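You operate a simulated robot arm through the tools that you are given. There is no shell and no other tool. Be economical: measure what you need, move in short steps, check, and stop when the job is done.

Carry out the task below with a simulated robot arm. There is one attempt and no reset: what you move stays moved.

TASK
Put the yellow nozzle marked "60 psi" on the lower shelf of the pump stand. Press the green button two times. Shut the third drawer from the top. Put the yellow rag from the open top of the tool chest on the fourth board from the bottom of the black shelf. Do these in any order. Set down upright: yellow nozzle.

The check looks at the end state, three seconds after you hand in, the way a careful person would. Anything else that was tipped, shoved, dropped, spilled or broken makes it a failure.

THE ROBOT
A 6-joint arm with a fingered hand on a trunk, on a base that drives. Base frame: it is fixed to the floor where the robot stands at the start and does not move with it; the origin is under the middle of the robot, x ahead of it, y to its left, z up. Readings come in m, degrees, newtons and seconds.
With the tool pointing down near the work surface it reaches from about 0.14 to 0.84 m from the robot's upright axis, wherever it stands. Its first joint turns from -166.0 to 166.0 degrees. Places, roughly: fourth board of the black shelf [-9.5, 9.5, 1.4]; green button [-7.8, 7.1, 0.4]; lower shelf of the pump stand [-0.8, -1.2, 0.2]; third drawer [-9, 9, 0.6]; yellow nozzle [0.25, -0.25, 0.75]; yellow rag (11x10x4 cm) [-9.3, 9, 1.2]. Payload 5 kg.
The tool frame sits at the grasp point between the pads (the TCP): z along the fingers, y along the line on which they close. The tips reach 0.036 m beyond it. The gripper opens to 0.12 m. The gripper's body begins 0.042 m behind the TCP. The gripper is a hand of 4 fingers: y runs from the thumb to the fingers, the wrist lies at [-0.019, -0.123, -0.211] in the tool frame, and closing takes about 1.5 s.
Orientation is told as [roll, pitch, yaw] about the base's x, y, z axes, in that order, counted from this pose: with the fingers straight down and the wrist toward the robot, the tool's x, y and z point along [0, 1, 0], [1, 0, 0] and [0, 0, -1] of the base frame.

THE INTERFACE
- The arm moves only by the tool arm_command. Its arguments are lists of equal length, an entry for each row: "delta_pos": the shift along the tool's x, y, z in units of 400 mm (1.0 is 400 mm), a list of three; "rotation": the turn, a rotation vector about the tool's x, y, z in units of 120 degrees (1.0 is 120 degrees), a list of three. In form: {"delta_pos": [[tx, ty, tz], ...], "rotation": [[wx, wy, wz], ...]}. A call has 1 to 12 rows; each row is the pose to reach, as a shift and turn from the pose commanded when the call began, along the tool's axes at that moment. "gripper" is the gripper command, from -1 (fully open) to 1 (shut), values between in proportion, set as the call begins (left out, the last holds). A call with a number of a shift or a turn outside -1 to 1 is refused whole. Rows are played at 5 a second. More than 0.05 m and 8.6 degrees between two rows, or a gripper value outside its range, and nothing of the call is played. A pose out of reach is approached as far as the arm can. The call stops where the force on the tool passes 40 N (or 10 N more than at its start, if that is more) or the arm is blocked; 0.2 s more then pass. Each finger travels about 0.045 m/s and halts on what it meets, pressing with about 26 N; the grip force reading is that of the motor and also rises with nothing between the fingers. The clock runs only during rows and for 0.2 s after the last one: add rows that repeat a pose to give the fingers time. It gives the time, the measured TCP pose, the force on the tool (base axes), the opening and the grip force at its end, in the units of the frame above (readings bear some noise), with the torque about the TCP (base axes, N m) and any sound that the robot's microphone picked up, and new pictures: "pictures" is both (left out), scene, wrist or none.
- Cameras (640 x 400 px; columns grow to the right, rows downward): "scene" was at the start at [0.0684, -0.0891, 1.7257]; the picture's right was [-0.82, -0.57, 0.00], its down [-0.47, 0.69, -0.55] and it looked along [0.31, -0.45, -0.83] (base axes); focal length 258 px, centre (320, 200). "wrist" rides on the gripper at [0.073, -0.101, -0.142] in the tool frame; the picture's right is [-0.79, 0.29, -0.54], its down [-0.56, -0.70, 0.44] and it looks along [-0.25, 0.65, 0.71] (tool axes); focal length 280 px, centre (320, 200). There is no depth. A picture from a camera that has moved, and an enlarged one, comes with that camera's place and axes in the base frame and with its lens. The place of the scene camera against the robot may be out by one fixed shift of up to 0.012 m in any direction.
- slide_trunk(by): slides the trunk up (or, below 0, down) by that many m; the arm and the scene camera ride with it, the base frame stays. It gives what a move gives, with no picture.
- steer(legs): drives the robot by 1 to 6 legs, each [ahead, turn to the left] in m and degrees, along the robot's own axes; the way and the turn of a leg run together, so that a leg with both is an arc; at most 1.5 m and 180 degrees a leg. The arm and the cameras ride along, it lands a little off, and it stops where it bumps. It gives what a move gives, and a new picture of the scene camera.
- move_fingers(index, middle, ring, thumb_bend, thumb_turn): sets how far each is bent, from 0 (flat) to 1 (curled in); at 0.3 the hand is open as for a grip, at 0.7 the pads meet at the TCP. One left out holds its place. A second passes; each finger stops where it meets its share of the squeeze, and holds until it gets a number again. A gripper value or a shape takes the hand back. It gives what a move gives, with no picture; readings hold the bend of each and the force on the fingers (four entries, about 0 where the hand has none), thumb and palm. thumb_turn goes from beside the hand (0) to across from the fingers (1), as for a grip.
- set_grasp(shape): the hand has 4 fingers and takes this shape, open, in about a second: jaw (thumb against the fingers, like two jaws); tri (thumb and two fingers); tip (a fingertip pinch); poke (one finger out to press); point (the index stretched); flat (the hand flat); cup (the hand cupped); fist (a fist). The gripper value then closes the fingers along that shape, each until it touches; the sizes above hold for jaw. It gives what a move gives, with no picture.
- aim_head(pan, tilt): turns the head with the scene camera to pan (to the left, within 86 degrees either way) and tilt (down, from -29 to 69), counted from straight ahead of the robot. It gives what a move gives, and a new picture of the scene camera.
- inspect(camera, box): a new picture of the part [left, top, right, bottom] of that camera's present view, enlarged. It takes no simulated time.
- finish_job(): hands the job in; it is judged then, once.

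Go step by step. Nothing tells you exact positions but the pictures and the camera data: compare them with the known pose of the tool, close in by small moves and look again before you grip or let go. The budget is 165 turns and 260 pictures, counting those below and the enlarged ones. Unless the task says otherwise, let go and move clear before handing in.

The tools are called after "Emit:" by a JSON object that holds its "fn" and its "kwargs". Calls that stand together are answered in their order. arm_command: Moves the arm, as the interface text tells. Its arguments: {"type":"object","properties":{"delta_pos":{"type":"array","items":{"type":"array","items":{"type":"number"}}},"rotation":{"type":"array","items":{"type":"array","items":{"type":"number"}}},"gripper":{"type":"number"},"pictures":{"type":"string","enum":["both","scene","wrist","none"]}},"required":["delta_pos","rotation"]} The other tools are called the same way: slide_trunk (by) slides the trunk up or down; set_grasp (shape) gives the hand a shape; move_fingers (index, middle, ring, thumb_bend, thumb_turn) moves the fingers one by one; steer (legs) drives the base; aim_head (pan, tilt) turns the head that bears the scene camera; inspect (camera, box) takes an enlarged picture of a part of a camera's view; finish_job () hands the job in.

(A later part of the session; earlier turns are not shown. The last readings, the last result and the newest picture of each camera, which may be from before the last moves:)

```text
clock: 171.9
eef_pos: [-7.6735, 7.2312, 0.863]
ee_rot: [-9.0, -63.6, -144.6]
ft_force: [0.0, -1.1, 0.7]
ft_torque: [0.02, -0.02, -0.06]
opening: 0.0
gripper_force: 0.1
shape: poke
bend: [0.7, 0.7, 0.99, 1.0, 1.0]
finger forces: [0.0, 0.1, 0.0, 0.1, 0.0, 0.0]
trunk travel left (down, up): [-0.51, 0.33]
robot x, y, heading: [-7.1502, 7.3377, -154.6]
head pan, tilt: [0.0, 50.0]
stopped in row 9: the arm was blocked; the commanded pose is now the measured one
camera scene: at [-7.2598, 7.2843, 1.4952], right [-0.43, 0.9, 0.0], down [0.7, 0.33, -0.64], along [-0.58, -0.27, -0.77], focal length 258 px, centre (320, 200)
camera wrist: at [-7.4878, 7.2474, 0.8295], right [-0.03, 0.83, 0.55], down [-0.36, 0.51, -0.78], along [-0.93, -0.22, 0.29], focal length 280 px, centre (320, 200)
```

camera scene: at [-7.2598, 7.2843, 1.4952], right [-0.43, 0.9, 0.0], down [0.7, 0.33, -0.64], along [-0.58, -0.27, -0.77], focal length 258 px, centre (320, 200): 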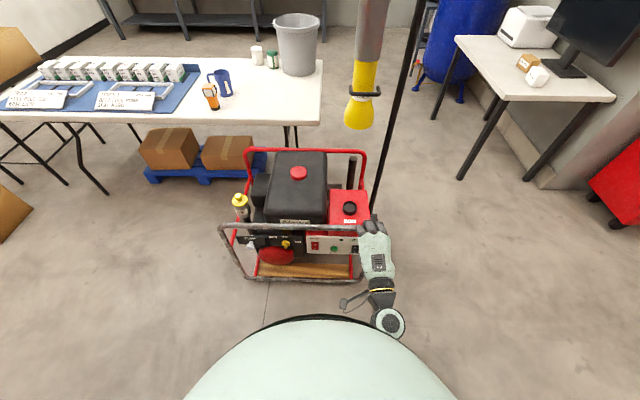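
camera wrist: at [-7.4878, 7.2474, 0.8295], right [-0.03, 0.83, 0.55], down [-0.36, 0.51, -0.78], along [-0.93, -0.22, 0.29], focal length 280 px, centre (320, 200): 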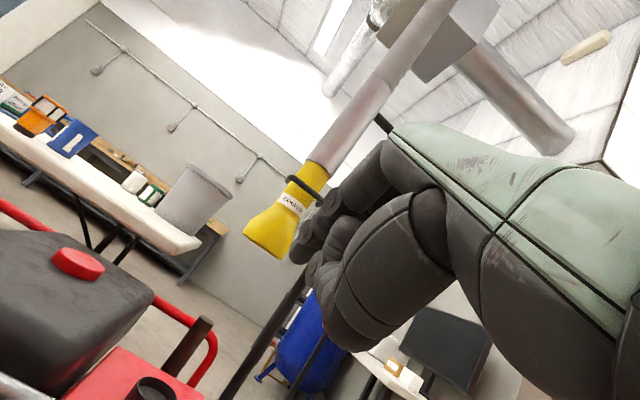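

The hand points forward and about 26° down. I'll lower the trunk 0.4 m in front of the generator and look.

Emit:
{"fn": "slide_trunk", "kwargs": {"by": -0.4}}

Emit:
{"fn": "arm_command", "kwargs": {"delta_pos": [[0.06, 0.012, 0.08], [0.12, 0.024, 0.17], [0.172, 0.036, 0.22], [0.172, 0.036, 0.22]], "rotation": [[0, 0, 0], [0, 0, 0], [0, 0, 0], [0, 0, 0]], "pictures": "both"}}

```text
clock: 175.7
eef_pos: [-7.6742, 7.231, 0.459]
ee_rot: [-8.9, -63.4, -144.7]
ft_force: [-0.1, 0.4, 1.1]
ft_torque: [-0.01, -0.01, -0.02]
opening: 0.0
gripper_force: 0.0
shape: poke
bend: [0.7, 0.7, 0.99, 1.0, 1.0]
finger forces: [0.0, 0.1, 0.0, 0.1, 0.0, 0.1]
trunk travel left (down, up): [-0.11, 0.73]
robot x, y, heading: [-7.1488, 7.3379, -154.7]
head pan, tilt: [0.0, 50.0]
```

```text
clock: 176.7
eef_pos: [-7.7121, 7.1342, 0.4289]
ee_rot: [-8.1, -63.4, -145.4]
ft_force: [-0.6, -0.4, -0.7]
ft_torque: [0.0, 0.01, 0.0]
opening: 0.0
gripper_force: 0.0
shape: poke
bend: [0.7, 0.7, 0.99, 1.0, 1.0]
finger forces: [0.0, 0.0, 0.0, 0.0, 0.0, 0.1]
trunk travel left (down, up): [-0.11, 0.73]
robot x, y, heading: [-7.1516, 7.3388, -154.7]
head pan, tilt: [0.0, 50.0]
camera scene: at [-7.2534, 7.2888, 1.0939], right [-0.43, 0.9, 0.0], down [0.69, 0.33, -0.64], along [-0.58, -0.27, -0.77], focal length 258 px, centre (320, 200)
camera wrist: at [-7.5263, 7.1505, 0.3965], right [-0.03, 0.84, 0.55], down [-0.36, 0.5, -0.79], along [-0.93, -0.22, 0.29], focal length 280 px, centre (320, 200)
```

scene: 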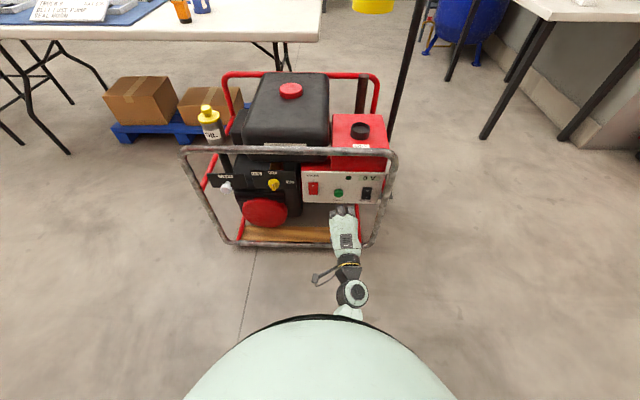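
wrist: 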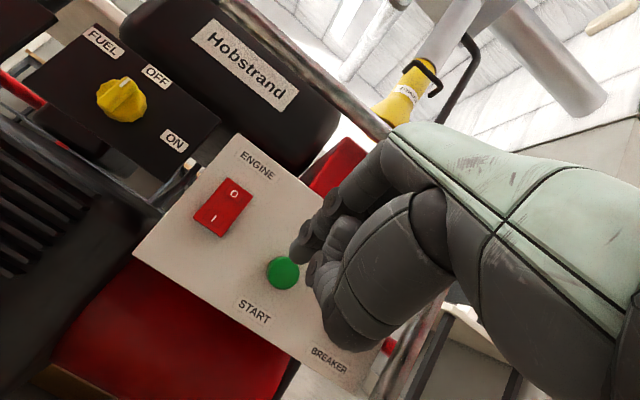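

The button is confirmed at (-7.834,7.087,0.401) by both cameras. I'll bring the index tip to about 2 cm in front of it.

Emit:
{"fn": "arm_command", "kwargs": {"delta_pos": [[-0.02, 0.02, 0.065], [-0.04, 0.04, 0.13], [-0.056, 0.061, 0.192], [-0.056, 0.061, 0.192]], "rotation": [[0, 0, 0], [0, 0, 0], [0, 0, 0], [0, 0, 0]], "pictures": "wrist"}}

Emit:
{"fn": "inspect", "kwargs": {"camera": "scene", "box": [290, 150, 400, 230]}}

```text
clock: 177.7
eef_pos: [-7.7966, 7.119, 0.4193]
ee_rot: [-8.1, -63.6, -145.2]
ft_force: [0.3, 0.3, 0.7]
ft_torque: [-0.02, 0.04, -0.02]
opening: 0.0002
gripper_force: 0.1
shape: poke
bend: [0.7, 0.7, 0.99, 1.0, 1.0]
finger forces: [0.5, 0.0, 0.1, 0.0, 0.1, 0.1]
trunk travel left (down, up): [-0.11, 0.73]
robot x, y, heading: [-7.1539, 7.3373, -155.0]
head pan, tilt: [0.0, 50.0]
camera wrist: at [-7.6105, 7.1345, 0.3858], right [-0.03, 0.84, 0.55], down [-0.36, 0.5, -0.79], along [-0.93, -0.22, 0.29], focal length 280 px, centre (320, 200)
```

wrist: 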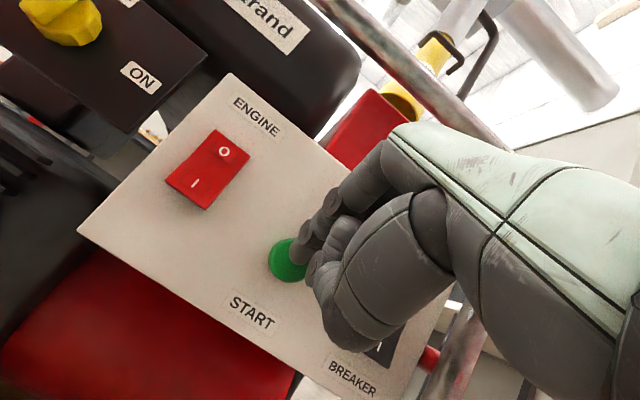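

```text
5.00 times, centred on (345, 190) of scene
camera zoom: at [-7.2535, 7.2887, 1.094], right [-0.43, 0.9, 0.0], down [0.69, 0.33, -0.64], along [-0.58, -0.27, -0.77], focal length 1290 px, centre (195, 250)
```

zoom: 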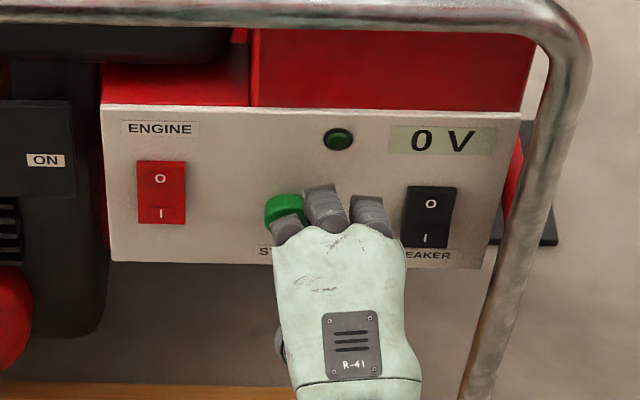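

The index tip is at the button with light touch. I'll back off slightly, lower it 6 mm to centre, and press slowly until contact force or a click.

Emit:
{"fn": "arm_command", "kwargs": {"delta_pos": [[0, -0.015, -0.03], [-0.001, -0.011, -0.02], [-0.002, -0.006, -0.01], [-0.003, -0.002, 0.0], [-0.003, 0.001, 0.006], [-0.003, 0.004, 0.012]], "rotation": [[0, 0, 0], [0, 0, 0], [0, 0, 0], [0, 0, 0], [0, 0, 0], [0, 0, 0]], "pictures": "wrist"}}

```text
clock: 179.1
eef_pos: [-7.7986, 7.1168, 0.4184]
ee_rot: [-8.2, -63.6, -145.3]
ft_force: [3.3, 2.9, 1.0]
ft_torque: [0.01, -0.01, 0.0]
opening: 0.0
gripper_force: 0.0
shape: poke
bend: [0.7, 0.7, 0.99, 1.0, 1.0]
finger forces: [3.5, 0.0, 0.0, 0.1, 0.0, 0.0]
trunk travel left (down, up): [-0.11, 0.73]
robot x, y, heading: [-7.1522, 7.3374, -154.7]
head pan, tilt: [0.0, 50.0]
heard: click
camera wrist: at [-7.6133, 7.133, 0.3859], right [-0.03, 0.84, 0.55], down [-0.36, 0.5, -0.79], along [-0.93, -0.22, 0.29], focal length 280 px, centre (320, 200)
```

wrist: 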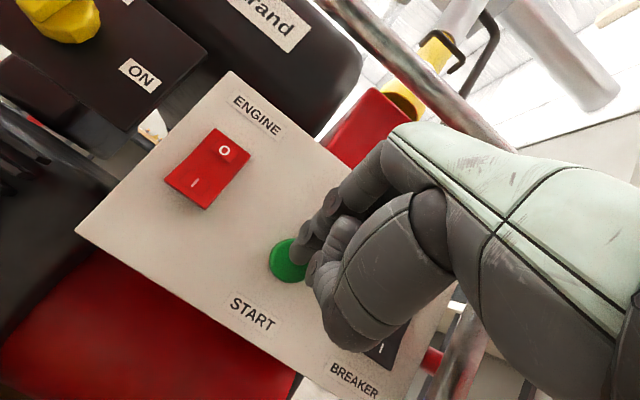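

A click: that is press one (no click was reported earlier). I'll back off 2.5 cm to release.

Emit:
{"fn": "arm_command", "kwargs": {"delta_pos": [[0, -0.014, -0.028], [0.001, -0.028, -0.056], [0.001, -0.028, -0.056]], "rotation": [[0, 0, 0], [0, 0, 0], [0, 0, 0]], "pictures": "none"}}

Emit:
{"fn": "inspect", "kwargs": {"camera": "scene", "box": [290, 150, 400, 230]}}

```text
clock: 179.9
eef_pos: [-7.7767, 7.1284, 0.4211]
ee_rot: [-8.3, -63.5, -145.4]
ft_force: [0.4, 0.2, 0.2]
ft_torque: [0.02, -0.05, 0.02]
opening: 0.0002
gripper_force: 0.1
shape: poke
bend: [0.7, 0.7, 0.99, 1.0, 1.0]
finger forces: [0.0, 0.1, 0.0, 0.1, 0.1, 0.0]
trunk travel left (down, up): [-0.11, 0.73]
robot x, y, heading: [-7.1527, 7.3389, -154.5]
head pan, tilt: [0.0, 50.0]
```

```text
5.00 times, centred on (345, 190) of scene
camera zoom: at [-7.2535, 7.2887, 1.094], right [-0.43, 0.9, 0.0], down [0.69, 0.33, -0.64], along [-0.58, -0.27, -0.77], focal length 1290 px, centre (195, 250)
```

zoom: 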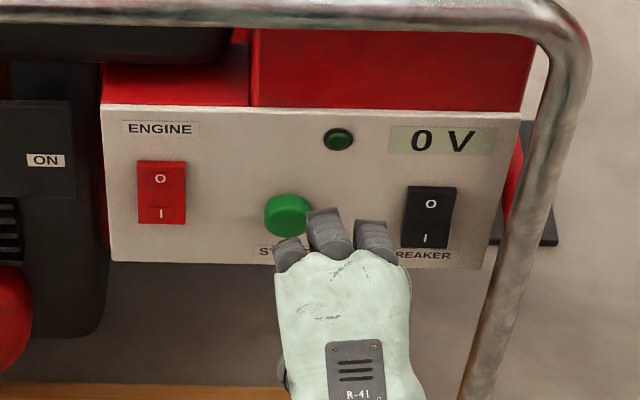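

The button is released. Pressing a second time the same way.

Emit:
{"fn": "arm_command", "kwargs": {"delta_pos": [[-0.001, 0.012, 0.024], [-0.001, 0.02, 0.04], [-0.001, 0.025, 0.05], [-0.001, 0.03, 0.06]], "rotation": [[0, 0, 0], [0, 0, 0], [0, 0, 0], [0, 0, 0]], "pictures": "none"}}

```text
clock: 180.9
eef_pos: [-7.7995, 7.1158, 0.4195]
ee_rot: [-8.1, -63.6, -145.2]
ft_force: [4.5, 1.8, 2.0]
ft_torque: [-0.02, -0.01, 0.04]
opening: 0.0
gripper_force: 0.0
shape: poke
bend: [0.7, 0.7, 0.99, 1.0, 1.0]
finger forces: [5.7, 0.0, 0.0, 0.0, 0.0, 0.0]
trunk travel left (down, up): [-0.11, 0.73]
robot x, y, heading: [-7.1532, 7.3418, -154.4]
head pan, tilt: [0.0, 50.0]
heard: click
```

Second click heard. I'll withdraw 0.14 m and check the panel.

Emit:
{"fn": "arm_command", "kwargs": {"delta_pos": [[0, -0.03, -0.06], [0, -0.06, -0.14], [0, -0.07, -0.24], [0, -0.07, -0.34], [0, -0.07, -0.34]], "rotation": [[0, 0, 0], [0, 0, 0], [0, 0, 0], [0, 0, 0], [0, 0, 0]], "pictures": "wrist"}}

```text
clock: 182.1
eef_pos: [-7.6909, 7.1742, 0.4598]
ee_rot: [-9.0, -64.2, -144.4]
ft_force: [1.0, 0.9, -0.7]
ft_torque: [0.01, 0.06, 0.01]
opening: 0.0002
gripper_force: 0.1
shape: poke
bend: [0.7, 0.7, 0.99, 1.0, 1.0]
finger forces: [0.1, 0.0, 0.0, 0.0, 0.0, 0.0]
trunk travel left (down, up): [-0.11, 0.73]
robot x, y, heading: [-7.1513, 7.3401, -154.8]
head pan, tilt: [0.0, 50.0]
camera wrist: at [-7.5061, 7.1909, 0.4241], right [-0.02, 0.84, 0.55], down [-0.37, 0.5, -0.78], along [-0.93, -0.22, 0.3], focal length 280 px, centre (320, 200)
```

wrist: 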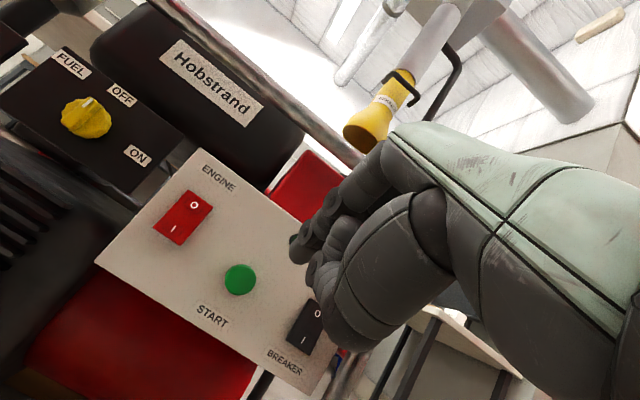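

Both presses done. Now I'll turn right along the aisle towards the tool chest, raise the trunk, and look.

Emit:
{"fn": "steer", "kwargs": {"legs": [[0, -91.5], [1.2, 0]]}}

Emit:
{"fn": "slide_trunk", "kwargs": {"by": 0.4}}

Emit:
{"fn": "slide_trunk", "kwargs": {"by": 0.25}}

Emit:
{"fn": "aim_head", "kwargs": {"pan": 45, "tilt": 28}}

```text
clock: 193.5
eef_pos: [-7.8287, 8.9773, 0.4581]
ee_rot: [-9.4, -63.8, 126.2]
ft_force: [0.3, -0.5, -0.3]
ft_torque: [0.01, 0.03, -0.05]
opening: 0.0002
gripper_force: 0.1
shape: poke
bend: [0.7, 0.7, 0.99, 1.0, 1.0]
finger forces: [0.0, 0.0, 0.1, 0.1, 0.0, 0.0]
trunk travel left (down, up): [-0.11, 0.73]
robot x, y, heading: [-7.6585, 8.4378, 115.9]
head pan, tilt: [0.0, 50.0]
camera scene: at [-7.7149, 8.5388, 1.093], right [0.9, 0.43, 0.0], down [0.33, -0.7, -0.64], along [-0.28, 0.57, -0.77], focal length 258 px, centre (320, 200)
```

scene: 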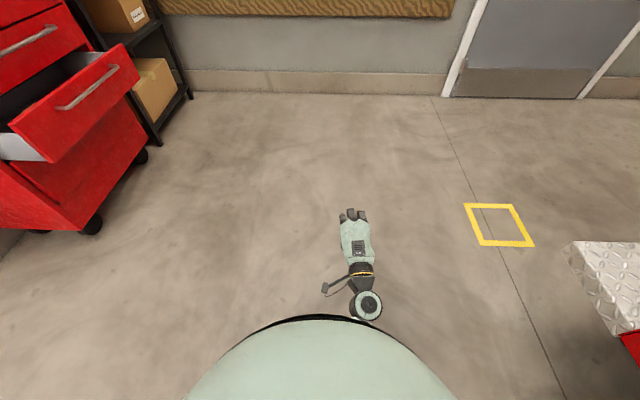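

```text
clock: 197.3
eef_pos: [-7.8299, 8.9752, 0.8606]
ee_rot: [-9.6, -64.2, 126.4]
ft_force: [0.9, -0.6, 0.9]
ft_torque: [0.01, -0.01, 0.0]
opening: 0.0001
gripper_force: 0.0
shape: poke
bend: [0.7, 0.7, 0.99, 1.0, 1.0]
finger forces: [0.1, 0.0, 0.0, 0.0, 0.1, 0.0]
trunk travel left (down, up): [-0.51, 0.33]
robot x, y, heading: [-7.6612, 8.4397, 115.6]
head pan, tilt: [0.0, 50.0]
```

```text
clock: 199.9
eef_pos: [-7.8277, 8.9767, 1.1102]
ee_rot: [-9.6, -64.3, 126.3]
ft_force: [-0.6, 0.2, -0.5]
ft_torque: [-0.03, -0.01, 0.0]
opening: 0.0
gripper_force: 0.0
shape: poke
bend: [0.7, 0.7, 0.99, 1.0, 1.0]
finger forces: [0.0, 0.1, 0.0, 0.1, 0.0, 0.1]
trunk travel left (down, up): [-0.76, 0.08]
robot x, y, heading: [-7.6586, 8.4406, 115.3]
head pan, tilt: [0.0, 50.0]
```

```text
clock: 201.0
eef_pos: [-7.829, 8.9757, 1.111]
ee_rot: [-9.7, -64.3, 126.5]
ft_force: [0.2, -0.9, 1.5]
ft_torque: [-0.03, 0.01, -0.01]
opening: 0.0001
gripper_force: 0.0
shape: poke
bend: [0.7, 0.7, 0.99, 1.0, 1.0]
finger forces: [0.2, 0.0, 0.0, 0.0, 0.0, 0.0]
trunk travel left (down, up): [-0.76, 0.08]
robot x, y, heading: [-7.6584, 8.437, 115.8]
head pan, tilt: [45.0, 28.0]
camera scene: at [-7.7666, 8.4963, 1.7764], right [0.33, 0.94, 0.0], down [0.44, -0.16, -0.88], along [-0.83, 0.29, -0.47], focal length 258 px, centre (320, 200)
```

scene: 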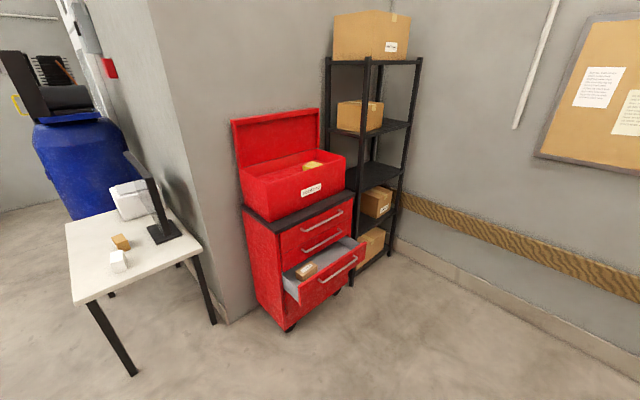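

Good view: the chest's open third drawer, the yellow rag in the open top, and the black shelf behind. Zooming in on each.

Emit:
{"fn": "inspect", "kwargs": {"camera": "scene", "box": [220, 100, 380, 340]}}

Emit:
{"fn": "inspect", "kwargs": {"camera": "scene", "box": [310, 0, 440, 290]}}

```text
1.67 times, centred on (300, 220) of scene
camera zoom: at [-7.7666, 8.4963, 1.7764], right [0.33, 0.94, 0.0], down [0.44, -0.16, -0.88], along [-0.83, 0.29, -0.47], focal length 430 px, centre (353, 167)
```

zoom: 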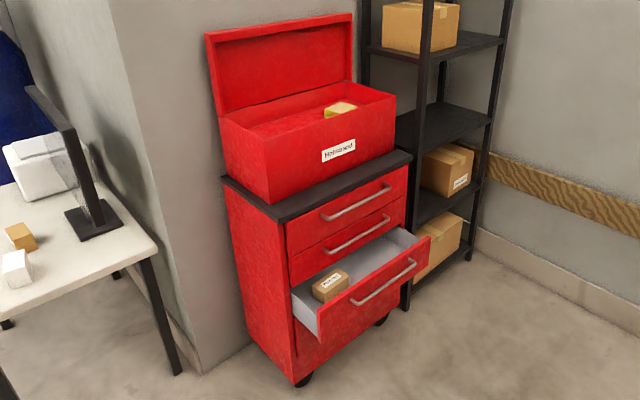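

```text
1.38 times, centred on (375, 145) of scene
camera zoom: at [-7.7666, 8.4963, 1.7764], right [0.33, 0.94, 0.0], down [0.44, -0.16, -0.88], along [-0.83, 0.29, -0.47], focal length 356 px, centre (244, 276)
```

zoom: 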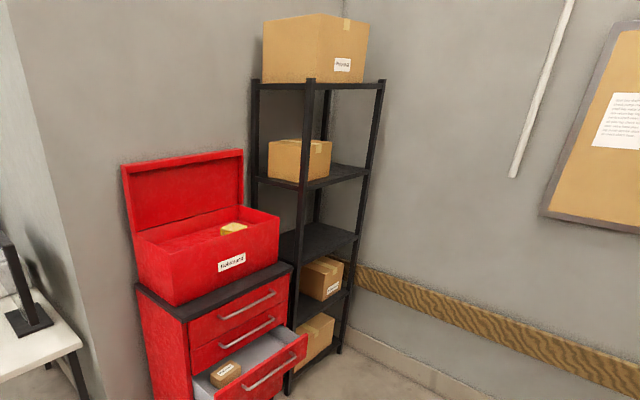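

The third drawer's handle is near (-8.91,9.02,0.6), about 0.2 m open, and the rag is near (-9.24,8.96,1.2). The fourth board has a box on it and free space to its right. I'll drive in front of the chest and face it.

Emit:
{"fn": "steer", "kwargs": {"legs": [[0, 4], [1.02, 0], [0, 84]]}}

Emit:
{"fn": "set_grasp", "kwargs": {"shape": "fist"}}

Emit:
{"fn": "aim_head", "kwargs": {"pan": 0, "tilt": 35}}

```text
clock: 211.6
eef_pos: [-8.7201, 9.1747, 1.1116]
ee_rot: [-9.7, -64.3, -145.2]
ft_force: [0.7, -0.2, 0.2]
ft_torque: [-0.01, 0.0, -0.02]
opening: 0.0
gripper_force: 0.0
shape: poke
bend: [0.7, 0.7, 0.99, 1.0, 1.0]
finger forces: [0.0, 0.0, 0.0, 0.1, 0.0, 0.0]
trunk travel left (down, up): [-0.76, 0.08]
robot x, y, heading: [-8.1801, 9.3309, -156.1]
head pan, tilt: [45.0, 28.0]
camera scene: at [-8.2477, 9.2248, 1.7764], right [-0.93, 0.36, 0.0], down [0.17, 0.44, -0.88], along [-0.31, -0.82, -0.47], focal length 258 px, centre (320, 200)
```

scene: 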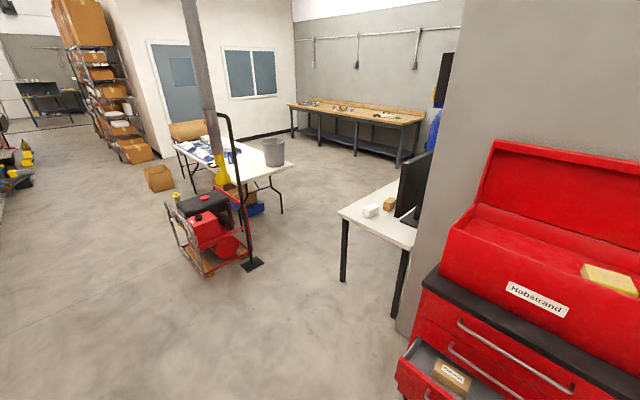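

```text
clock: 212.4
eef_pos: [-8.7199, 9.1745, 1.1118]
ee_rot: [-9.6, -64.4, -145.2]
ft_force: [-0.3, 0.1, 0.1]
ft_torque: [-0.03, 0.02, 0.01]
opening: 0.0001
gripper_force: 0.0
shape: fist
bend: [0.87, 1.0, 1.0, 1.0, 0.88]
finger forces: [0.0, 0.0, 0.1, 0.0, 0.1, 0.0]
trunk travel left (down, up): [-0.76, 0.08]
robot x, y, heading: [-8.1782, 9.3297, -156.1]
head pan, tilt: [45.0, 28.0]
```

```text
clock: 213.6
eef_pos: [-8.7209, 9.1755, 1.1124]
ee_rot: [-9.7, -64.2, -145.2]
ft_force: [0.4, -0.7, 1.1]
ft_torque: [-0.02, -0.04, 0.0]
opening: 0.0
gripper_force: 0.1
shape: fist
bend: [0.87, 1.0, 1.0, 1.0, 0.86]
finger forces: [0.0, 0.1, 0.0, 0.0, 0.1, 0.0]
trunk travel left (down, up): [-0.76, 0.08]
robot x, y, heading: [-8.1762, 9.3284, -155.8]
head pan, tilt: [0.0, 35.0]
camera scene: at [-8.2954, 9.274, 1.7653], right [-0.41, 0.91, 0.0], down [0.53, 0.24, -0.82], along [-0.75, -0.33, -0.58], focal length 258 px, centre (320, 200)
```

scene: 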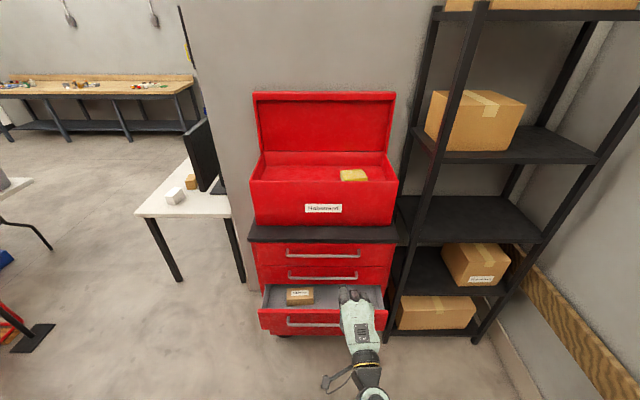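

The third drawer's handle is at (-8.858,8.996,0.65), and when shut should be ~0.197 m further in (level with the second's). I'll lower the trunk and line the fist up in front of it.

Emit:
{"fn": "slide_trunk", "kwargs": {"by": -0.4}}

Emit:
{"fn": "arm_command", "kwargs": {"delta_pos": [[0.09, 0, 0], [0.18, -0.01, 0], [0.27, -0.02, 0], [0.27, -0.02, 0]], "rotation": [[0, 0, 0], [0, 0, 0], [0, 0, 0], [0, 0, 0]], "pictures": "both"}}

```text
clock: 217.4
eef_pos: [-8.7207, 9.1756, 0.711]
ee_rot: [-9.6, -64.2, -145.1]
ft_force: [-0.4, -0.6, -0.1]
ft_torque: [-0.03, -0.01, 0.02]
opening: 0.0
gripper_force: 0.0
shape: fist
bend: [1.0, 1.0, 1.0, 0.85, 0.84]
finger forces: [0.0, 0.0, 0.0, 0.0, 0.0, 0.0]
trunk travel left (down, up): [-0.36, 0.48]
robot x, y, heading: [-8.1797, 9.3329, -155.9]
head pan, tilt: [0.0, 35.0]
```

```text
clock: 218.6
eef_pos: [-8.69, 9.0698, 0.7243]
ee_rot: [-11.5, -67.4, -143.6]
ft_force: [0.6, -0.1, 0.0]
ft_torque: [0.03, -0.01, -0.01]
opening: 0.0
gripper_force: 0.0
shape: fist
bend: [1.0, 1.0, 1.0, 0.85, 0.84]
finger forces: [0.0, 0.0, 0.1, 0.0, 0.0, 0.0]
trunk travel left (down, up): [-0.36, 0.48]
robot x, y, heading: [-8.1793, 9.3299, -155.8]
head pan, tilt: [0.0, 35.0]
stopped in row 4: the arm was blocked; the commanded pose is now the measured one
camera scene: at [-8.2947, 9.2716, 1.3658], right [-0.41, 0.91, 0.0], down [0.53, 0.24, -0.82], along [-0.75, -0.33, -0.58], focal length 258 px, centre (320, 200)
camera wrist: at [-8.5067, 9.0801, 0.6782], right [0.03, 0.85, 0.53], down [-0.4, 0.5, -0.77], along [-0.92, -0.19, 0.35], focal length 280 px, centre (320, 200)
```

scene: 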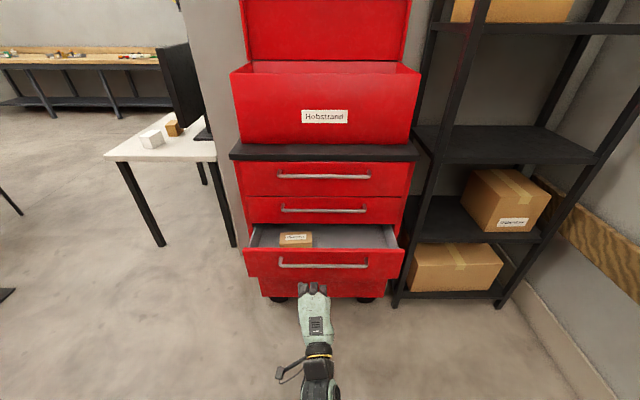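
wrist: 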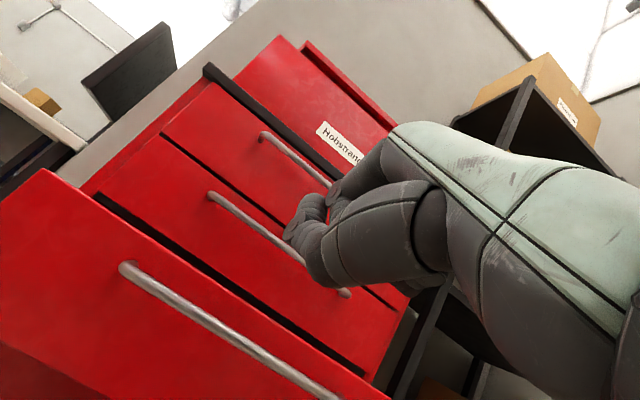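

The fist is aligned sideways. I'll lower another 8.5 cm and drive 0.12 m closer, stopping short of the drawer.

Emit:
{"fn": "slide_trunk", "kwargs": {"by": -0.085}}

Emit:
{"fn": "steer", "kwargs": {"legs": [[0.12, 0]]}}

Emit:
{"fn": "inspect", "kwargs": {"camera": "wrist", "box": [0, 0, 640, 400]}}

```text
clock: 219.8
eef_pos: [-8.6895, 9.0699, 0.6353]
ee_rot: [-11.3, -67.1, -143.7]
ft_force: [0.9, -0.5, 0.1]
ft_torque: [-0.01, 0.03, -0.04]
opening: 0.0001
gripper_force: 0.2
shape: fist
bend: [1.0, 1.0, 1.0, 0.85, 0.84]
finger forces: [0.0, 0.1, 0.0, 0.0, 0.0, 0.1]
trunk travel left (down, up): [-0.275, 0.565]
robot x, y, heading: [-8.177, 9.3305, -155.9]
head pan, tilt: [0.0, 35.0]
```

```text
clock: 221.1
eef_pos: [-8.7979, 9.0221, 0.6378]
ee_rot: [-11.2, -67.3, -144.0]
ft_force: [0.1, 0.2, -0.2]
ft_torque: [-0.01, -0.02, 0.0]
opening: 0.0001
gripper_force: 0.1
shape: fist
bend: [1.0, 1.0, 1.0, 0.85, 0.84]
finger forces: [0.1, 0.0, 0.0, 0.0, 0.0, 0.0]
trunk travel left (down, up): [-0.275, 0.565]
robot x, y, heading: [-8.2863, 9.2798, -156.1]
head pan, tilt: [0.0, 35.0]
camera scene: at [-8.4047, 9.2252, 1.2796], right [-0.41, 0.91, 0.0], down [0.53, 0.24, -0.82], along [-0.74, -0.33, -0.58], focal length 258 px, centre (320, 200)
```

scene: 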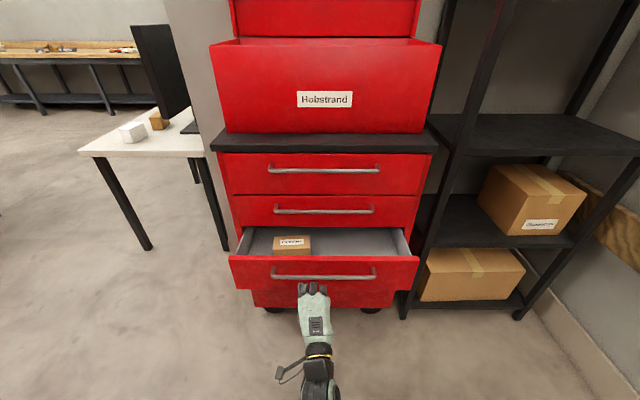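

```text
1.00 times, centred on (320, 200) of wrist (not enlarged: the box is as wide or as high as the picture)
camera zoom: at [-8.6151, 9.0332, 0.5914], right [0.03, 0.85, 0.53], down [-0.4, 0.5, -0.77], along [-0.92, -0.19, 0.35], focal length 280 px, centre (320, 200)
```

zoom: 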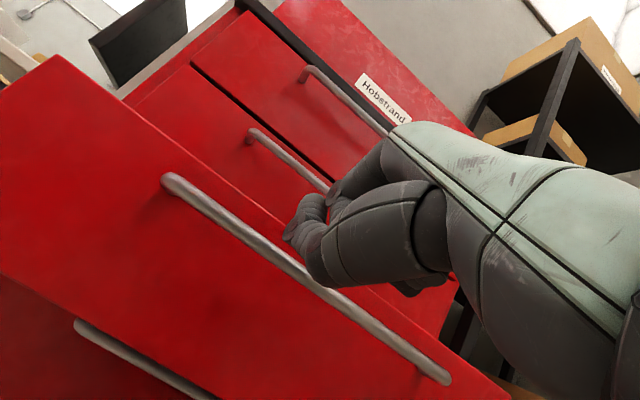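

The fist is right in front of the handle; I'll lower it 3 cm to meet the middle of the drawer front and push in slowly.

Emit:
{"fn": "arm_command", "kwargs": {"delta_pos": [[0.003, -0.035, 0.014], [0.006, -0.069, 0.028], [0.004, -0.05, 0.074], [0.002, -0.031, 0.121], [0, -0.012, 0.167], [-0.002, 0.006, 0.213], [-0.003, 0.025, 0.26]], "rotation": [[0, 0, 0], [0, 0, 0], [0, 0, 0], [0, 0, 0], [0, 0, 0], [0, 0, 0], [0, 0, 0]], "pictures": "both"}}

```text
clock: 222.7
eef_pos: [-8.8855, 8.9842, 0.6107]
ee_rot: [-11.2, -67.6, -143.8]
ft_force: [-0.5, 0.5, 1.1]
ft_torque: [-0.06, 0.05, 0.06]
opening: 0.0
gripper_force: 0.1
shape: fist
bend: [1.0, 1.0, 1.0, 0.86, 0.84]
finger forces: [0.0, 0.0, 0.0, 0.0, 1.3, 0.0]
trunk travel left (down, up): [-0.275, 0.565]
robot x, y, heading: [-8.2838, 9.2842, -156.1]
head pan, tilt: [0.0, 35.0]
camera scene: at [-8.3984, 9.2286, 1.2807], right [-0.41, 0.91, 0.0], down [0.52, 0.23, -0.82], along [-0.75, -0.33, -0.57], focal length 258 px, centre (320, 200)
camera wrist: at [-8.7032, 8.9945, 0.5646], right [0.03, 0.85, 0.53], down [-0.4, 0.49, -0.77], along [-0.92, -0.19, 0.36], focal length 280 px, centre (320, 200)
```

scene: 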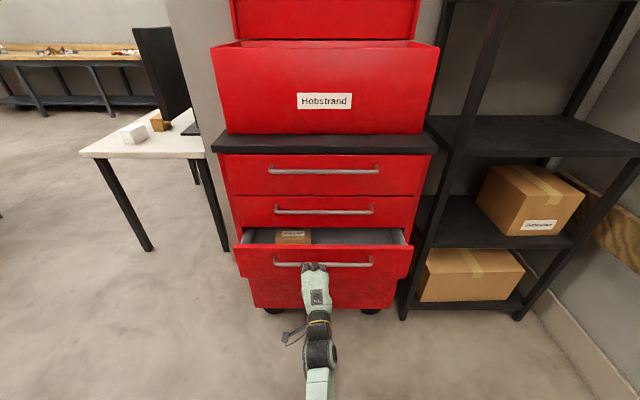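
wrist: 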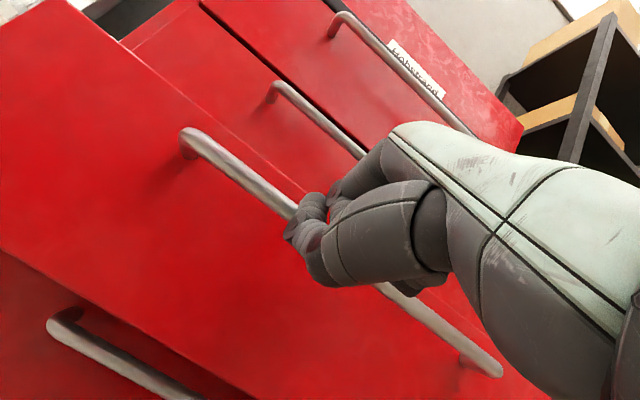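

The drawer is sliding in smoothly with little force. I'll keep pushing until it meets resistance.

Emit:
{"fn": "arm_command", "kwargs": {"delta_pos": [[-0.002, 0.019, 0.046], [-0.004, 0.038, 0.093], [-0.005, 0.057, 0.139], [-0.007, 0.075, 0.185], [-0.009, 0.094, 0.231], [-0.011, 0.113, 0.278], [-0.013, 0.132, 0.324], [-0.014, 0.141, 0.347]], "rotation": [[0, 0, 0], [0, 0, 0], [0, 0, 0], [0, 0, 0], [0, 0, 0], [0, 0, 0], [0, 0, 0], [0, 0, 0]], "pictures": "both"}}

```text
clock: 224.0
eef_pos: [-8.983, 8.9418, 0.6114]
ee_rot: [-11.3, -67.8, -143.5]
ft_force: [27.9, 14.6, 5.7]
ft_torque: [-0.31, 0.26, 0.83]
opening: 0.1152
gripper_force: 0.1
shape: fist
bend: [1.0, 1.0, 1.0, 0.91, 0.83]
finger forces: [0.0, 0.0, 0.0, 0.0, 36.4, 0.1]
trunk travel left (down, up): [-0.275, 0.565]
robot x, y, heading: [-8.2817, 9.2848, -156.1]
head pan, tilt: [0.0, 35.0]
stopped in row 6: the force on the tool passed its limit at 67 N (the readings are from after the stop); the commanded pose is now the measured one
camera scene: at [-8.3952, 9.2302, 1.2811], right [-0.41, 0.91, 0.0], down [0.52, 0.23, -0.82], along [-0.75, -0.33, -0.57], focal length 258 px, centre (320, 200)
camera wrist: at [-8.8006, 8.9541, 0.5642], right [0.02, 0.85, 0.53], down [-0.41, 0.49, -0.77], along [-0.91, -0.2, 0.36], focal length 280 px, centre (320, 200)
```

scene: 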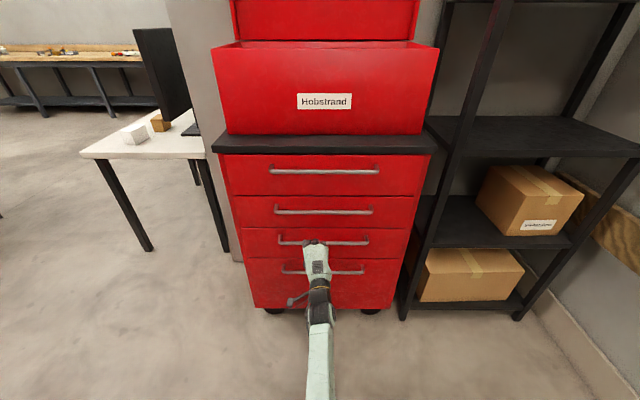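
wrist: 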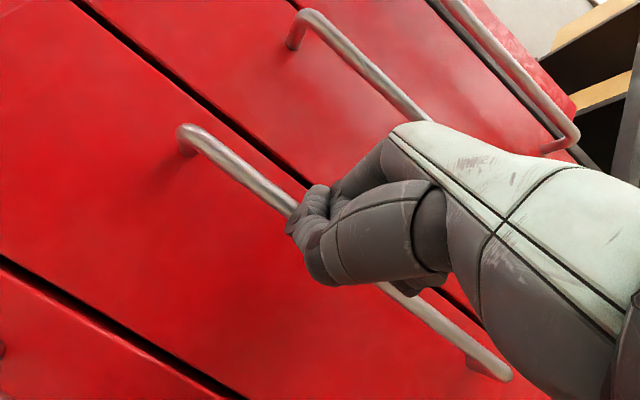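

The drawer is now flush with the others and met its stop. I'll pull straight back and check that it stays shut.

Emit:
{"fn": "arm_command", "kwargs": {"delta_pos": [[0.002, -0.019, -0.046], [0.004, -0.04, -0.1], [0.006, -0.08, -0.2], [0.008, -0.12, -0.3], [0.01, -0.15, -0.38], [0.01, -0.15, -0.38]], "rotation": [[0, 0, 0], [0, 0, 0], [0, 0, 0], [0, 0, 0], [0, 0, 0], [0, 0, 0]], "pictures": "wrist"}}

Emit:
{"fn": "steer", "kwargs": {"legs": [[-0.15, 0]]}}

```text
clock: 225.4
eef_pos: [-8.8363, 9.0106, 0.6117]
ee_rot: [-11.4, -67.5, -143.4]
ft_force: [-0.2, -0.2, 0.6]
ft_torque: [0.02, 0.01, 0.01]
opening: 0.0002
gripper_force: 0.1
shape: fist
bend: [1.0, 1.0, 1.0, 0.85, 0.84]
finger forces: [0.1, 0.1, 0.0, 0.0, 0.0, 0.0]
trunk travel left (down, up): [-0.275, 0.565]
robot x, y, heading: [-8.285, 9.2831, -156.0]
head pan, tilt: [0.0, 35.0]
camera wrist: at [-8.6535, 9.0226, 0.5645], right [0.02, 0.85, 0.53], down [-0.4, 0.49, -0.77], along [-0.91, -0.2, 0.35], focal length 280 px, centre (320, 200)
```

wrist: 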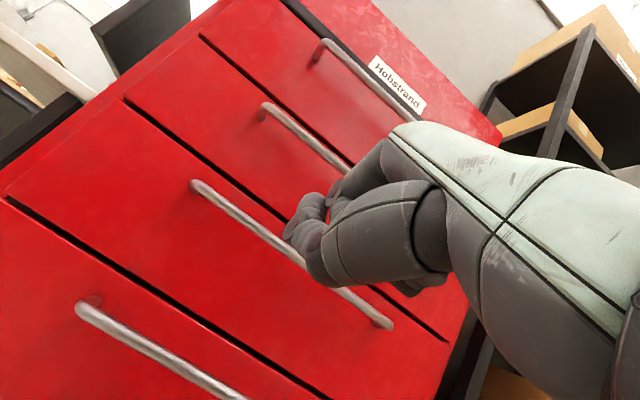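

```text
clock: 226.9
eef_pos: [-8.7038, 9.0706, 0.6113]
ee_rot: [-11.2, -67.6, -143.5]
ft_force: [0.0, 0.3, 0.0]
ft_torque: [0.01, 0.01, 0.02]
opening: 0.0
gripper_force: 0.0
shape: fist
bend: [1.0, 1.0, 1.0, 0.85, 0.84]
finger forces: [0.0, 0.0, 0.1, 0.0, 0.1, 0.0]
trunk travel left (down, up): [-0.275, 0.565]
robot x, y, heading: [-8.1528, 9.3431, -156.0]
head pan, tilt: [0.0, 35.0]
camera scene: at [-8.2642, 9.2884, 1.2809], right [-0.41, 0.91, 0.0], down [0.52, 0.23, -0.82], along [-0.75, -0.33, -0.57], focal length 258 px, centre (320, 200)
```

scene: 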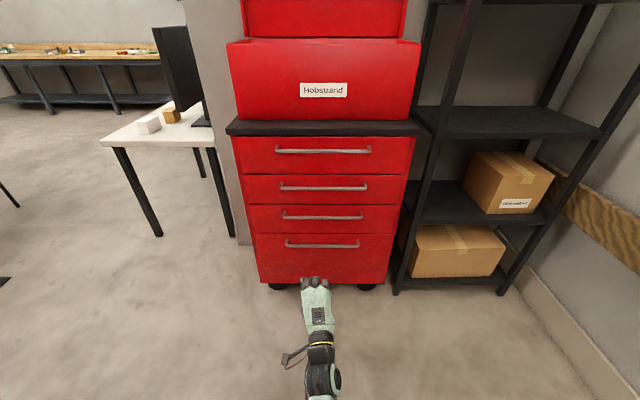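

All four drawers are shut. Next the rag: I'll raise the trunk to the top and look at the chest and shelf from above.

Emit:
{"fn": "slide_trunk", "kwargs": {"by": 0.4}}

Emit:
{"fn": "slide_trunk", "kwargs": {"by": 0.155}}

Emit:
{"fn": "aim_head", "kwargs": {"pan": 5, "tilt": 22}}

Emit:
{"fn": "inspect", "kwargs": {"camera": "scene", "box": [220, 120, 420, 280]}}

```text
clock: 230.7
eef_pos: [-8.7028, 9.0707, 1.0109]
ee_rot: [-11.3, -67.5, -143.5]
ft_force: [-0.1, 0.5, -0.1]
ft_torque: [-0.02, -0.01, -0.02]
opening: 0.0
gripper_force: 0.1
shape: fist
bend: [1.0, 1.0, 1.0, 0.85, 0.84]
finger forces: [0.0, 0.1, 0.0, 0.1, 0.0, 0.1]
trunk travel left (down, up): [-0.675, 0.165]
robot x, y, heading: [-8.1507, 9.3395, -156.0]
head pan, tilt: [0.0, 35.0]
```

```text
clock: 232.5
eef_pos: [-8.7032, 9.0696, 1.1659]
ee_rot: [-11.3, -67.5, -143.6]
ft_force: [0.8, -0.4, -1.2]
ft_torque: [0.02, 0.01, -0.02]
opening: 0.0
gripper_force: 0.0
shape: fist
bend: [1.0, 1.0, 1.0, 0.85, 0.84]
finger forces: [0.0, 0.1, 0.0, 0.1, 0.0, 0.0]
trunk travel left (down, up): [-0.83, 0.01]
robot x, y, heading: [-8.1489, 9.3402, -156.1]
head pan, tilt: [0.0, 35.0]
```

```text
clock: 233.2
eef_pos: [-8.7034, 9.0706, 1.1649]
ee_rot: [-11.3, -67.5, -143.5]
ft_force: [-0.5, -0.4, -0.1]
ft_torque: [0.02, 0.01, -0.03]
opening: 0.0
gripper_force: 0.0
shape: fist
bend: [1.0, 1.0, 1.0, 0.85, 0.84]
finger forces: [0.0, 0.0, 0.1, 0.0, 0.1, 0.0]
trunk travel left (down, up): [-0.83, 0.01]
robot x, y, heading: [-8.1512, 9.341, -156.1]
head pan, tilt: [5.0, 22.0]
camera scene: at [-8.2658, 9.2789, 1.8563], right [-0.48, 0.88, 0.0], down [0.33, 0.18, -0.93], along [-0.81, -0.45, -0.38], focal length 258 px, centre (320, 200)
```

scene: 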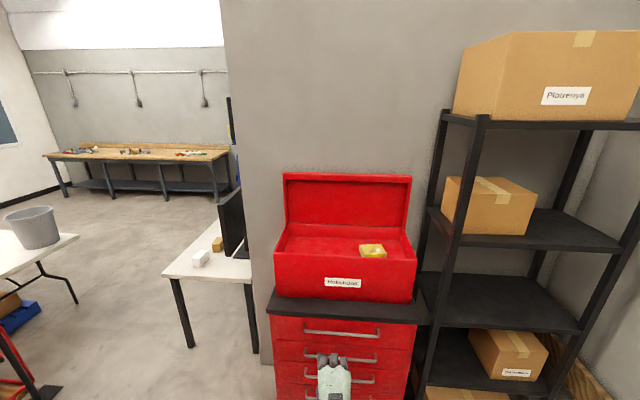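

```text
2.50 times, centred on (320, 200) of scene
camera zoom: at [-8.2658, 9.2789, 1.8563], right [-0.48, 0.88, 0.0], down [0.33, 0.18, -0.93], along [-0.81, -0.45, -0.38], focal length 645 px, centre (320, 200)
```

zoom: 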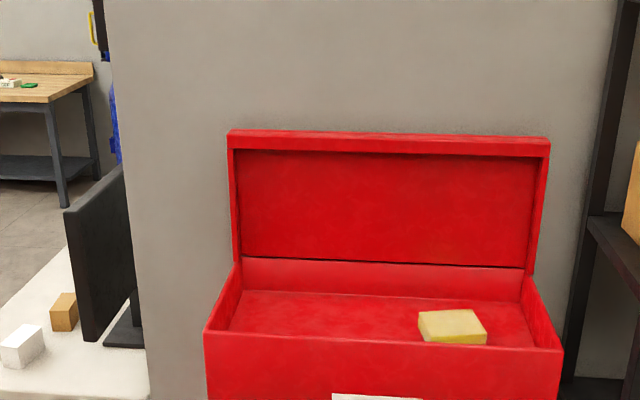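

Rag top centre is about (-9.315,8.985,1.167) inside the toolbox (front wall top z≈1.22). Board 4's top is z≈1.34, free at s-right of its box. I'll put the hand in the open jaw shape, pointing down, and raise it.

Emit:
{"fn": "set_grasp", "kwargs": {"shape": "jaw"}}

Emit:
{"fn": "arm_command", "kwargs": {"delta_pos": [[-0.002, 0.031, -0.049], [-0.005, 0.062, -0.098], [-0.007, 0.092, -0.146], [-0.01, 0.123, -0.195], [-0.012, 0.154, -0.243], [-0.015, 0.185, -0.292], [-0.017, 0.215, -0.341], [-0.02, 0.246, -0.389], [-0.022, 0.277, -0.438], [-0.022, 0.277, -0.438]], "rotation": [[0.063, 0.002, 0.004], [0.126, 0.004, 0.009], [0.189, 0.006, 0.013], [0.252, 0.009, 0.017], [0.315, 0.011, 0.022], [0.377, 0.013, 0.026], [0.44, 0.015, 0.03], [0.503, 0.017, 0.035], [0.566, 0.02, 0.039], [0.566, 0.02, 0.039]], "pictures": "scene"}}

```text
clock: 234.1
eef_pos: [-8.7024, 9.0697, 1.1664]
ee_rot: [-11.4, -67.5, -143.4]
ft_force: [0.2, -0.1, 0.1]
ft_torque: [0.0, 0.0, -0.03]
opening: 0.1194
gripper_force: 0.0
shape: jaw
bend: [0.3, 0.3, 0.3, 0.3, 0.97]
finger forces: [0.0, 0.0, 0.0, 0.0, 0.0, 0.0]
trunk travel left (down, up): [-0.83, 0.01]
robot x, y, heading: [-8.1559, 9.3379, -156.1]
head pan, tilt: [5.0, 22.0]
```

```text
clock: 236.3
eef_pos: [-8.6341, 9.1003, 1.2392]
ee_rot: [0.1, -0.1, -156.4]
ft_force: [-0.5, -0.6, 0.3]
ft_torque: [0.02, 0.06, -0.01]
opening: 0.1198
gripper_force: 0.0
shape: jaw
bend: [0.3, 0.3, 0.3, 0.3, 0.98]
finger forces: [0.1, 0.0, 0.1, 0.1, 0.1, 0.0]
out of reach, approached as far as the arm can: row 1, 2, 3, 6, 7, 8, 9, 10
trunk travel left (down, up): [-0.83, 0.01]
robot x, y, heading: [-8.1548, 9.3376, -155.9]
head pan, tilt: [5.0, 22.0]
camera scene: at [-8.2663, 9.2782, 1.8563], right [-0.48, 0.87, 0.0], down [0.33, 0.18, -0.93], along [-0.81, -0.45, -0.38], focal length 258 px, centre (320, 200)
```

scene: 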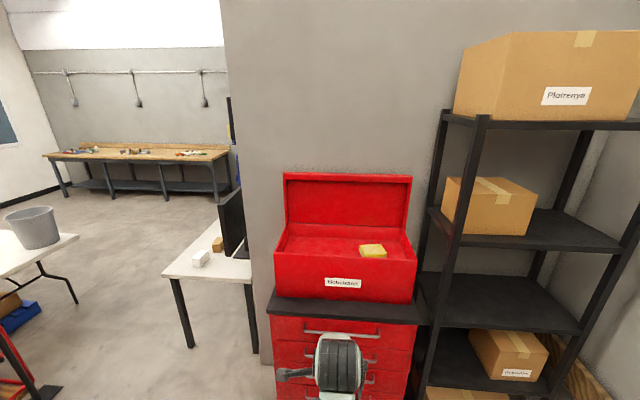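

Hand-down height is limited to about 1.24, so I'll enter the toolbox with the hand pitched ~40° and straighten inside. I'll pitch and raise the hand now, then move the base to line up with the rag.

Emit:
{"fn": "arm_command", "kwargs": {"delta_pos": [[0, 0, -0.035], [0, 0, -0.07], [0, 0, -0.105], [0, 0, -0.14], [0, 0, -0.175], [0, 0, -0.19], [0, 0, -0.19]], "rotation": [[-0.067, 0, 0], [-0.133, 0, 0], [-0.2, 0, 0], [-0.267, 0, 0], [-0.333, 0, 0], [-0.333, 0, 0], [-0.333, 0, 0]], "pictures": "none"}}

Emit:
{"fn": "steer", "kwargs": {"legs": [[0, -32], [0.27, 0], [0, 31.5]]}}

Emit:
{"fn": "aim_head", "kwargs": {"pan": 0, "tilt": 32}}

```text
clock: 237.9
eef_pos: [-8.6467, 9.0941, 1.2989]
ee_rot: [0.1, -40.1, -156.3]
ft_force: [0.1, 0.3, 0.1]
ft_torque: [-0.01, -0.01, 0.01]
opening: 0.1199
gripper_force: 0.1
shape: jaw
bend: [0.3, 0.3, 0.3, 0.3, 0.98]
finger forces: [0.1, 0.0, 0.0, 0.0, 0.0, 0.1]
out of reach, approached as far as the arm can: row 3, 4, 5, 6, 7
trunk travel left (down, up): [-0.83, 0.01]
robot x, y, heading: [-8.1532, 9.3423, -155.9]
head pan, tilt: [5.0, 22.0]
```

```text
clock: 243.6
eef_pos: [-8.9153, 9.1484, 1.2997]
ee_rot: [0.2, -40.0, -157.8]
ft_force: [0.0, 0.2, -0.1]
ft_torque: [0.0, -0.03, -0.01]
opening: 0.1201
gripper_force: 0.0
shape: jaw
bend: [0.3, 0.3, 0.3, 0.3, 0.98]
finger forces: [0.1, 0.0, 0.0, 0.1, 0.1, 0.0]
trunk travel left (down, up): [-0.83, 0.01]
robot x, y, heading: [-8.414, 9.3826, -157.6]
head pan, tilt: [5.0, 22.0]
camera scene: at [-8.5293, 9.3219, 1.8564], right [-0.46, 0.89, 0.0], down [0.33, 0.17, -0.93], along [-0.82, -0.43, -0.37], focal length 258 px, centre (320, 200)
```

scene: 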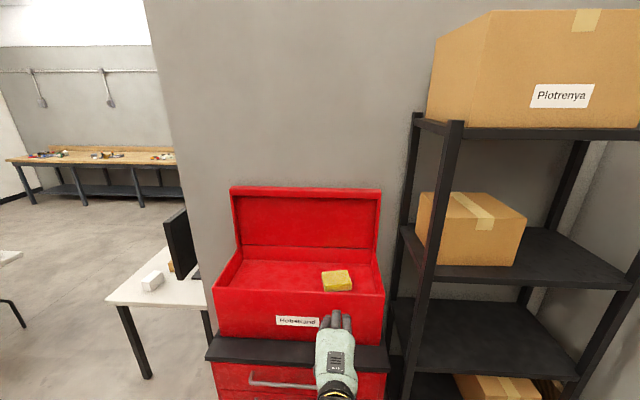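

```text
clock: 244.3
eef_pos: [-8.9151, 9.1484, 1.2999]
ee_rot: [0.1, -40.0, -157.8]
ft_force: [-0.1, -1.1, 0.0]
ft_torque: [0.0, -0.03, 0.02]
opening: 0.1201
gripper_force: 0.0
shape: jaw
bend: [0.3, 0.3, 0.3, 0.3, 0.98]
finger forces: [0.0, 0.0, 0.1, 0.1, 0.0, 0.0]
trunk travel left (down, up): [-0.83, 0.01]
robot x, y, heading: [-8.4154, 9.3788, -157.3]
head pan, tilt: [0.0, 32.0]
camera scene: at [-8.5297, 9.3302, 1.8405], right [-0.38, 0.92, 0.0], down [0.49, 0.2, -0.85], along [-0.78, -0.32, -0.53], focal length 258 px, centre (320, 200)
```

scene: 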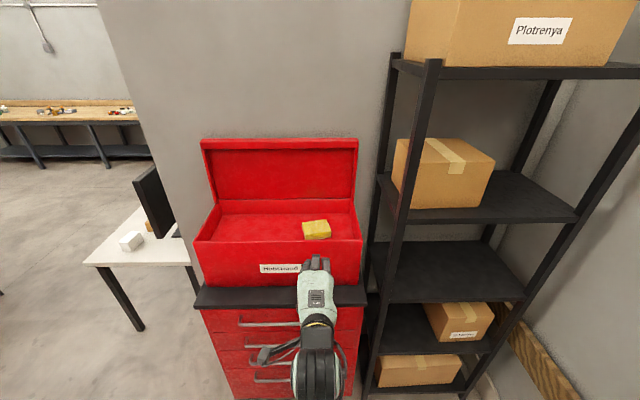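

Lined up. I'll zoom to refine the rag and wall positions.

Emit:
{"fn": "inspect", "kwargs": {"camera": "scene", "box": [190, 180, 370, 300]}}

Emit:
{"fn": "inspect", "kwargs": {"camera": "wrist", "box": [0, 0, 640, 400]}}

```text
3.33 times, centred on (280, 240) of scene
camera zoom: at [-8.5297, 9.3302, 1.8405], right [-0.38, 0.92, 0.0], down [0.49, 0.2, -0.85], along [-0.78, -0.32, -0.53], focal length 860 px, centre (453, 67)
```

zoom: 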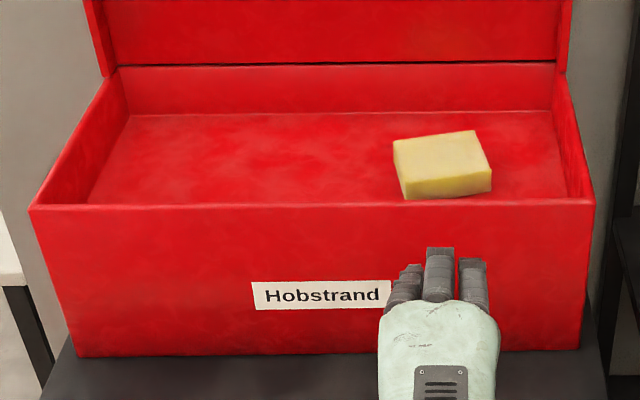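

```text
1.00 times, centred on (320, 200) of wrist (not enlarged: the box is as wide or as high as the picture)
camera zoom: at [-8.7319, 9.1433, 1.343], right [-0.18, 0.78, 0.6], down [0.02, 0.61, -0.79], along [-0.98, -0.13, -0.13], focal length 280 px, centre (320, 200)
```

zoom: 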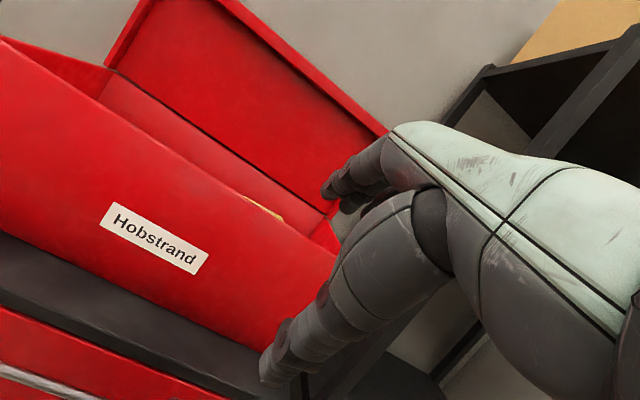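

The rag's centre is about (-9.323,8.984), turned ~12° to the row. I'll gain height by extending the arm forward and up first.

Emit:
{"fn": "arm_command", "kwargs": {"delta_pos": [[0, 0.06, 0.008], [0, 0.12, 0.016], [0, 0.18, 0.024], [0, 0.25, 0.02], [0, 0.25, 0.02]], "rotation": [[0, 0, 0], [0, 0, 0], [0, 0, 0], [0, 0, 0], [0, 0, 0]], "pictures": "wrist"}}

```text
clock: 245.5
eef_pos: [-8.9892, 9.1172, 1.3579]
ee_rot: [0.1, -40.0, -157.8]
ft_force: [0.1, 0.8, 0.7]
ft_torque: [0.01, -0.02, 0.0]
opening: 0.12
gripper_force: 0.0
shape: jaw
bend: [0.3, 0.3, 0.3, 0.3, 0.98]
finger forces: [0.0, 0.2, 0.0, 0.0, 0.1, 0.0]
trunk travel left (down, up): [-0.83, 0.01]
robot x, y, heading: [-8.4106, 9.3836, -157.7]
head pan, tilt: [0.0, 32.0]
camera wrist: at [-8.806, 9.113, 1.4015], right [-0.18, 0.78, 0.6], down [0.02, 0.61, -0.79], along [-0.98, -0.13, -0.13], focal length 280 px, centre (320, 200)
```

wrist: 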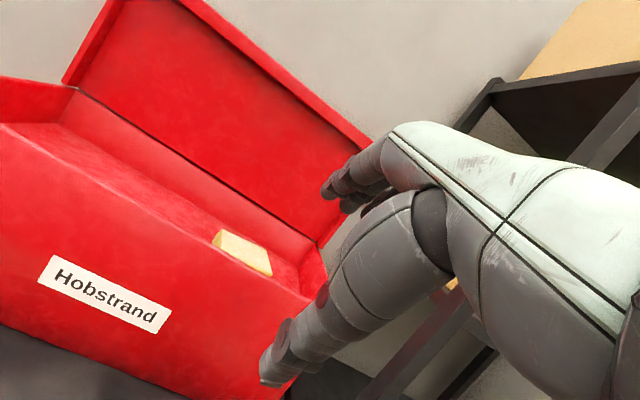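

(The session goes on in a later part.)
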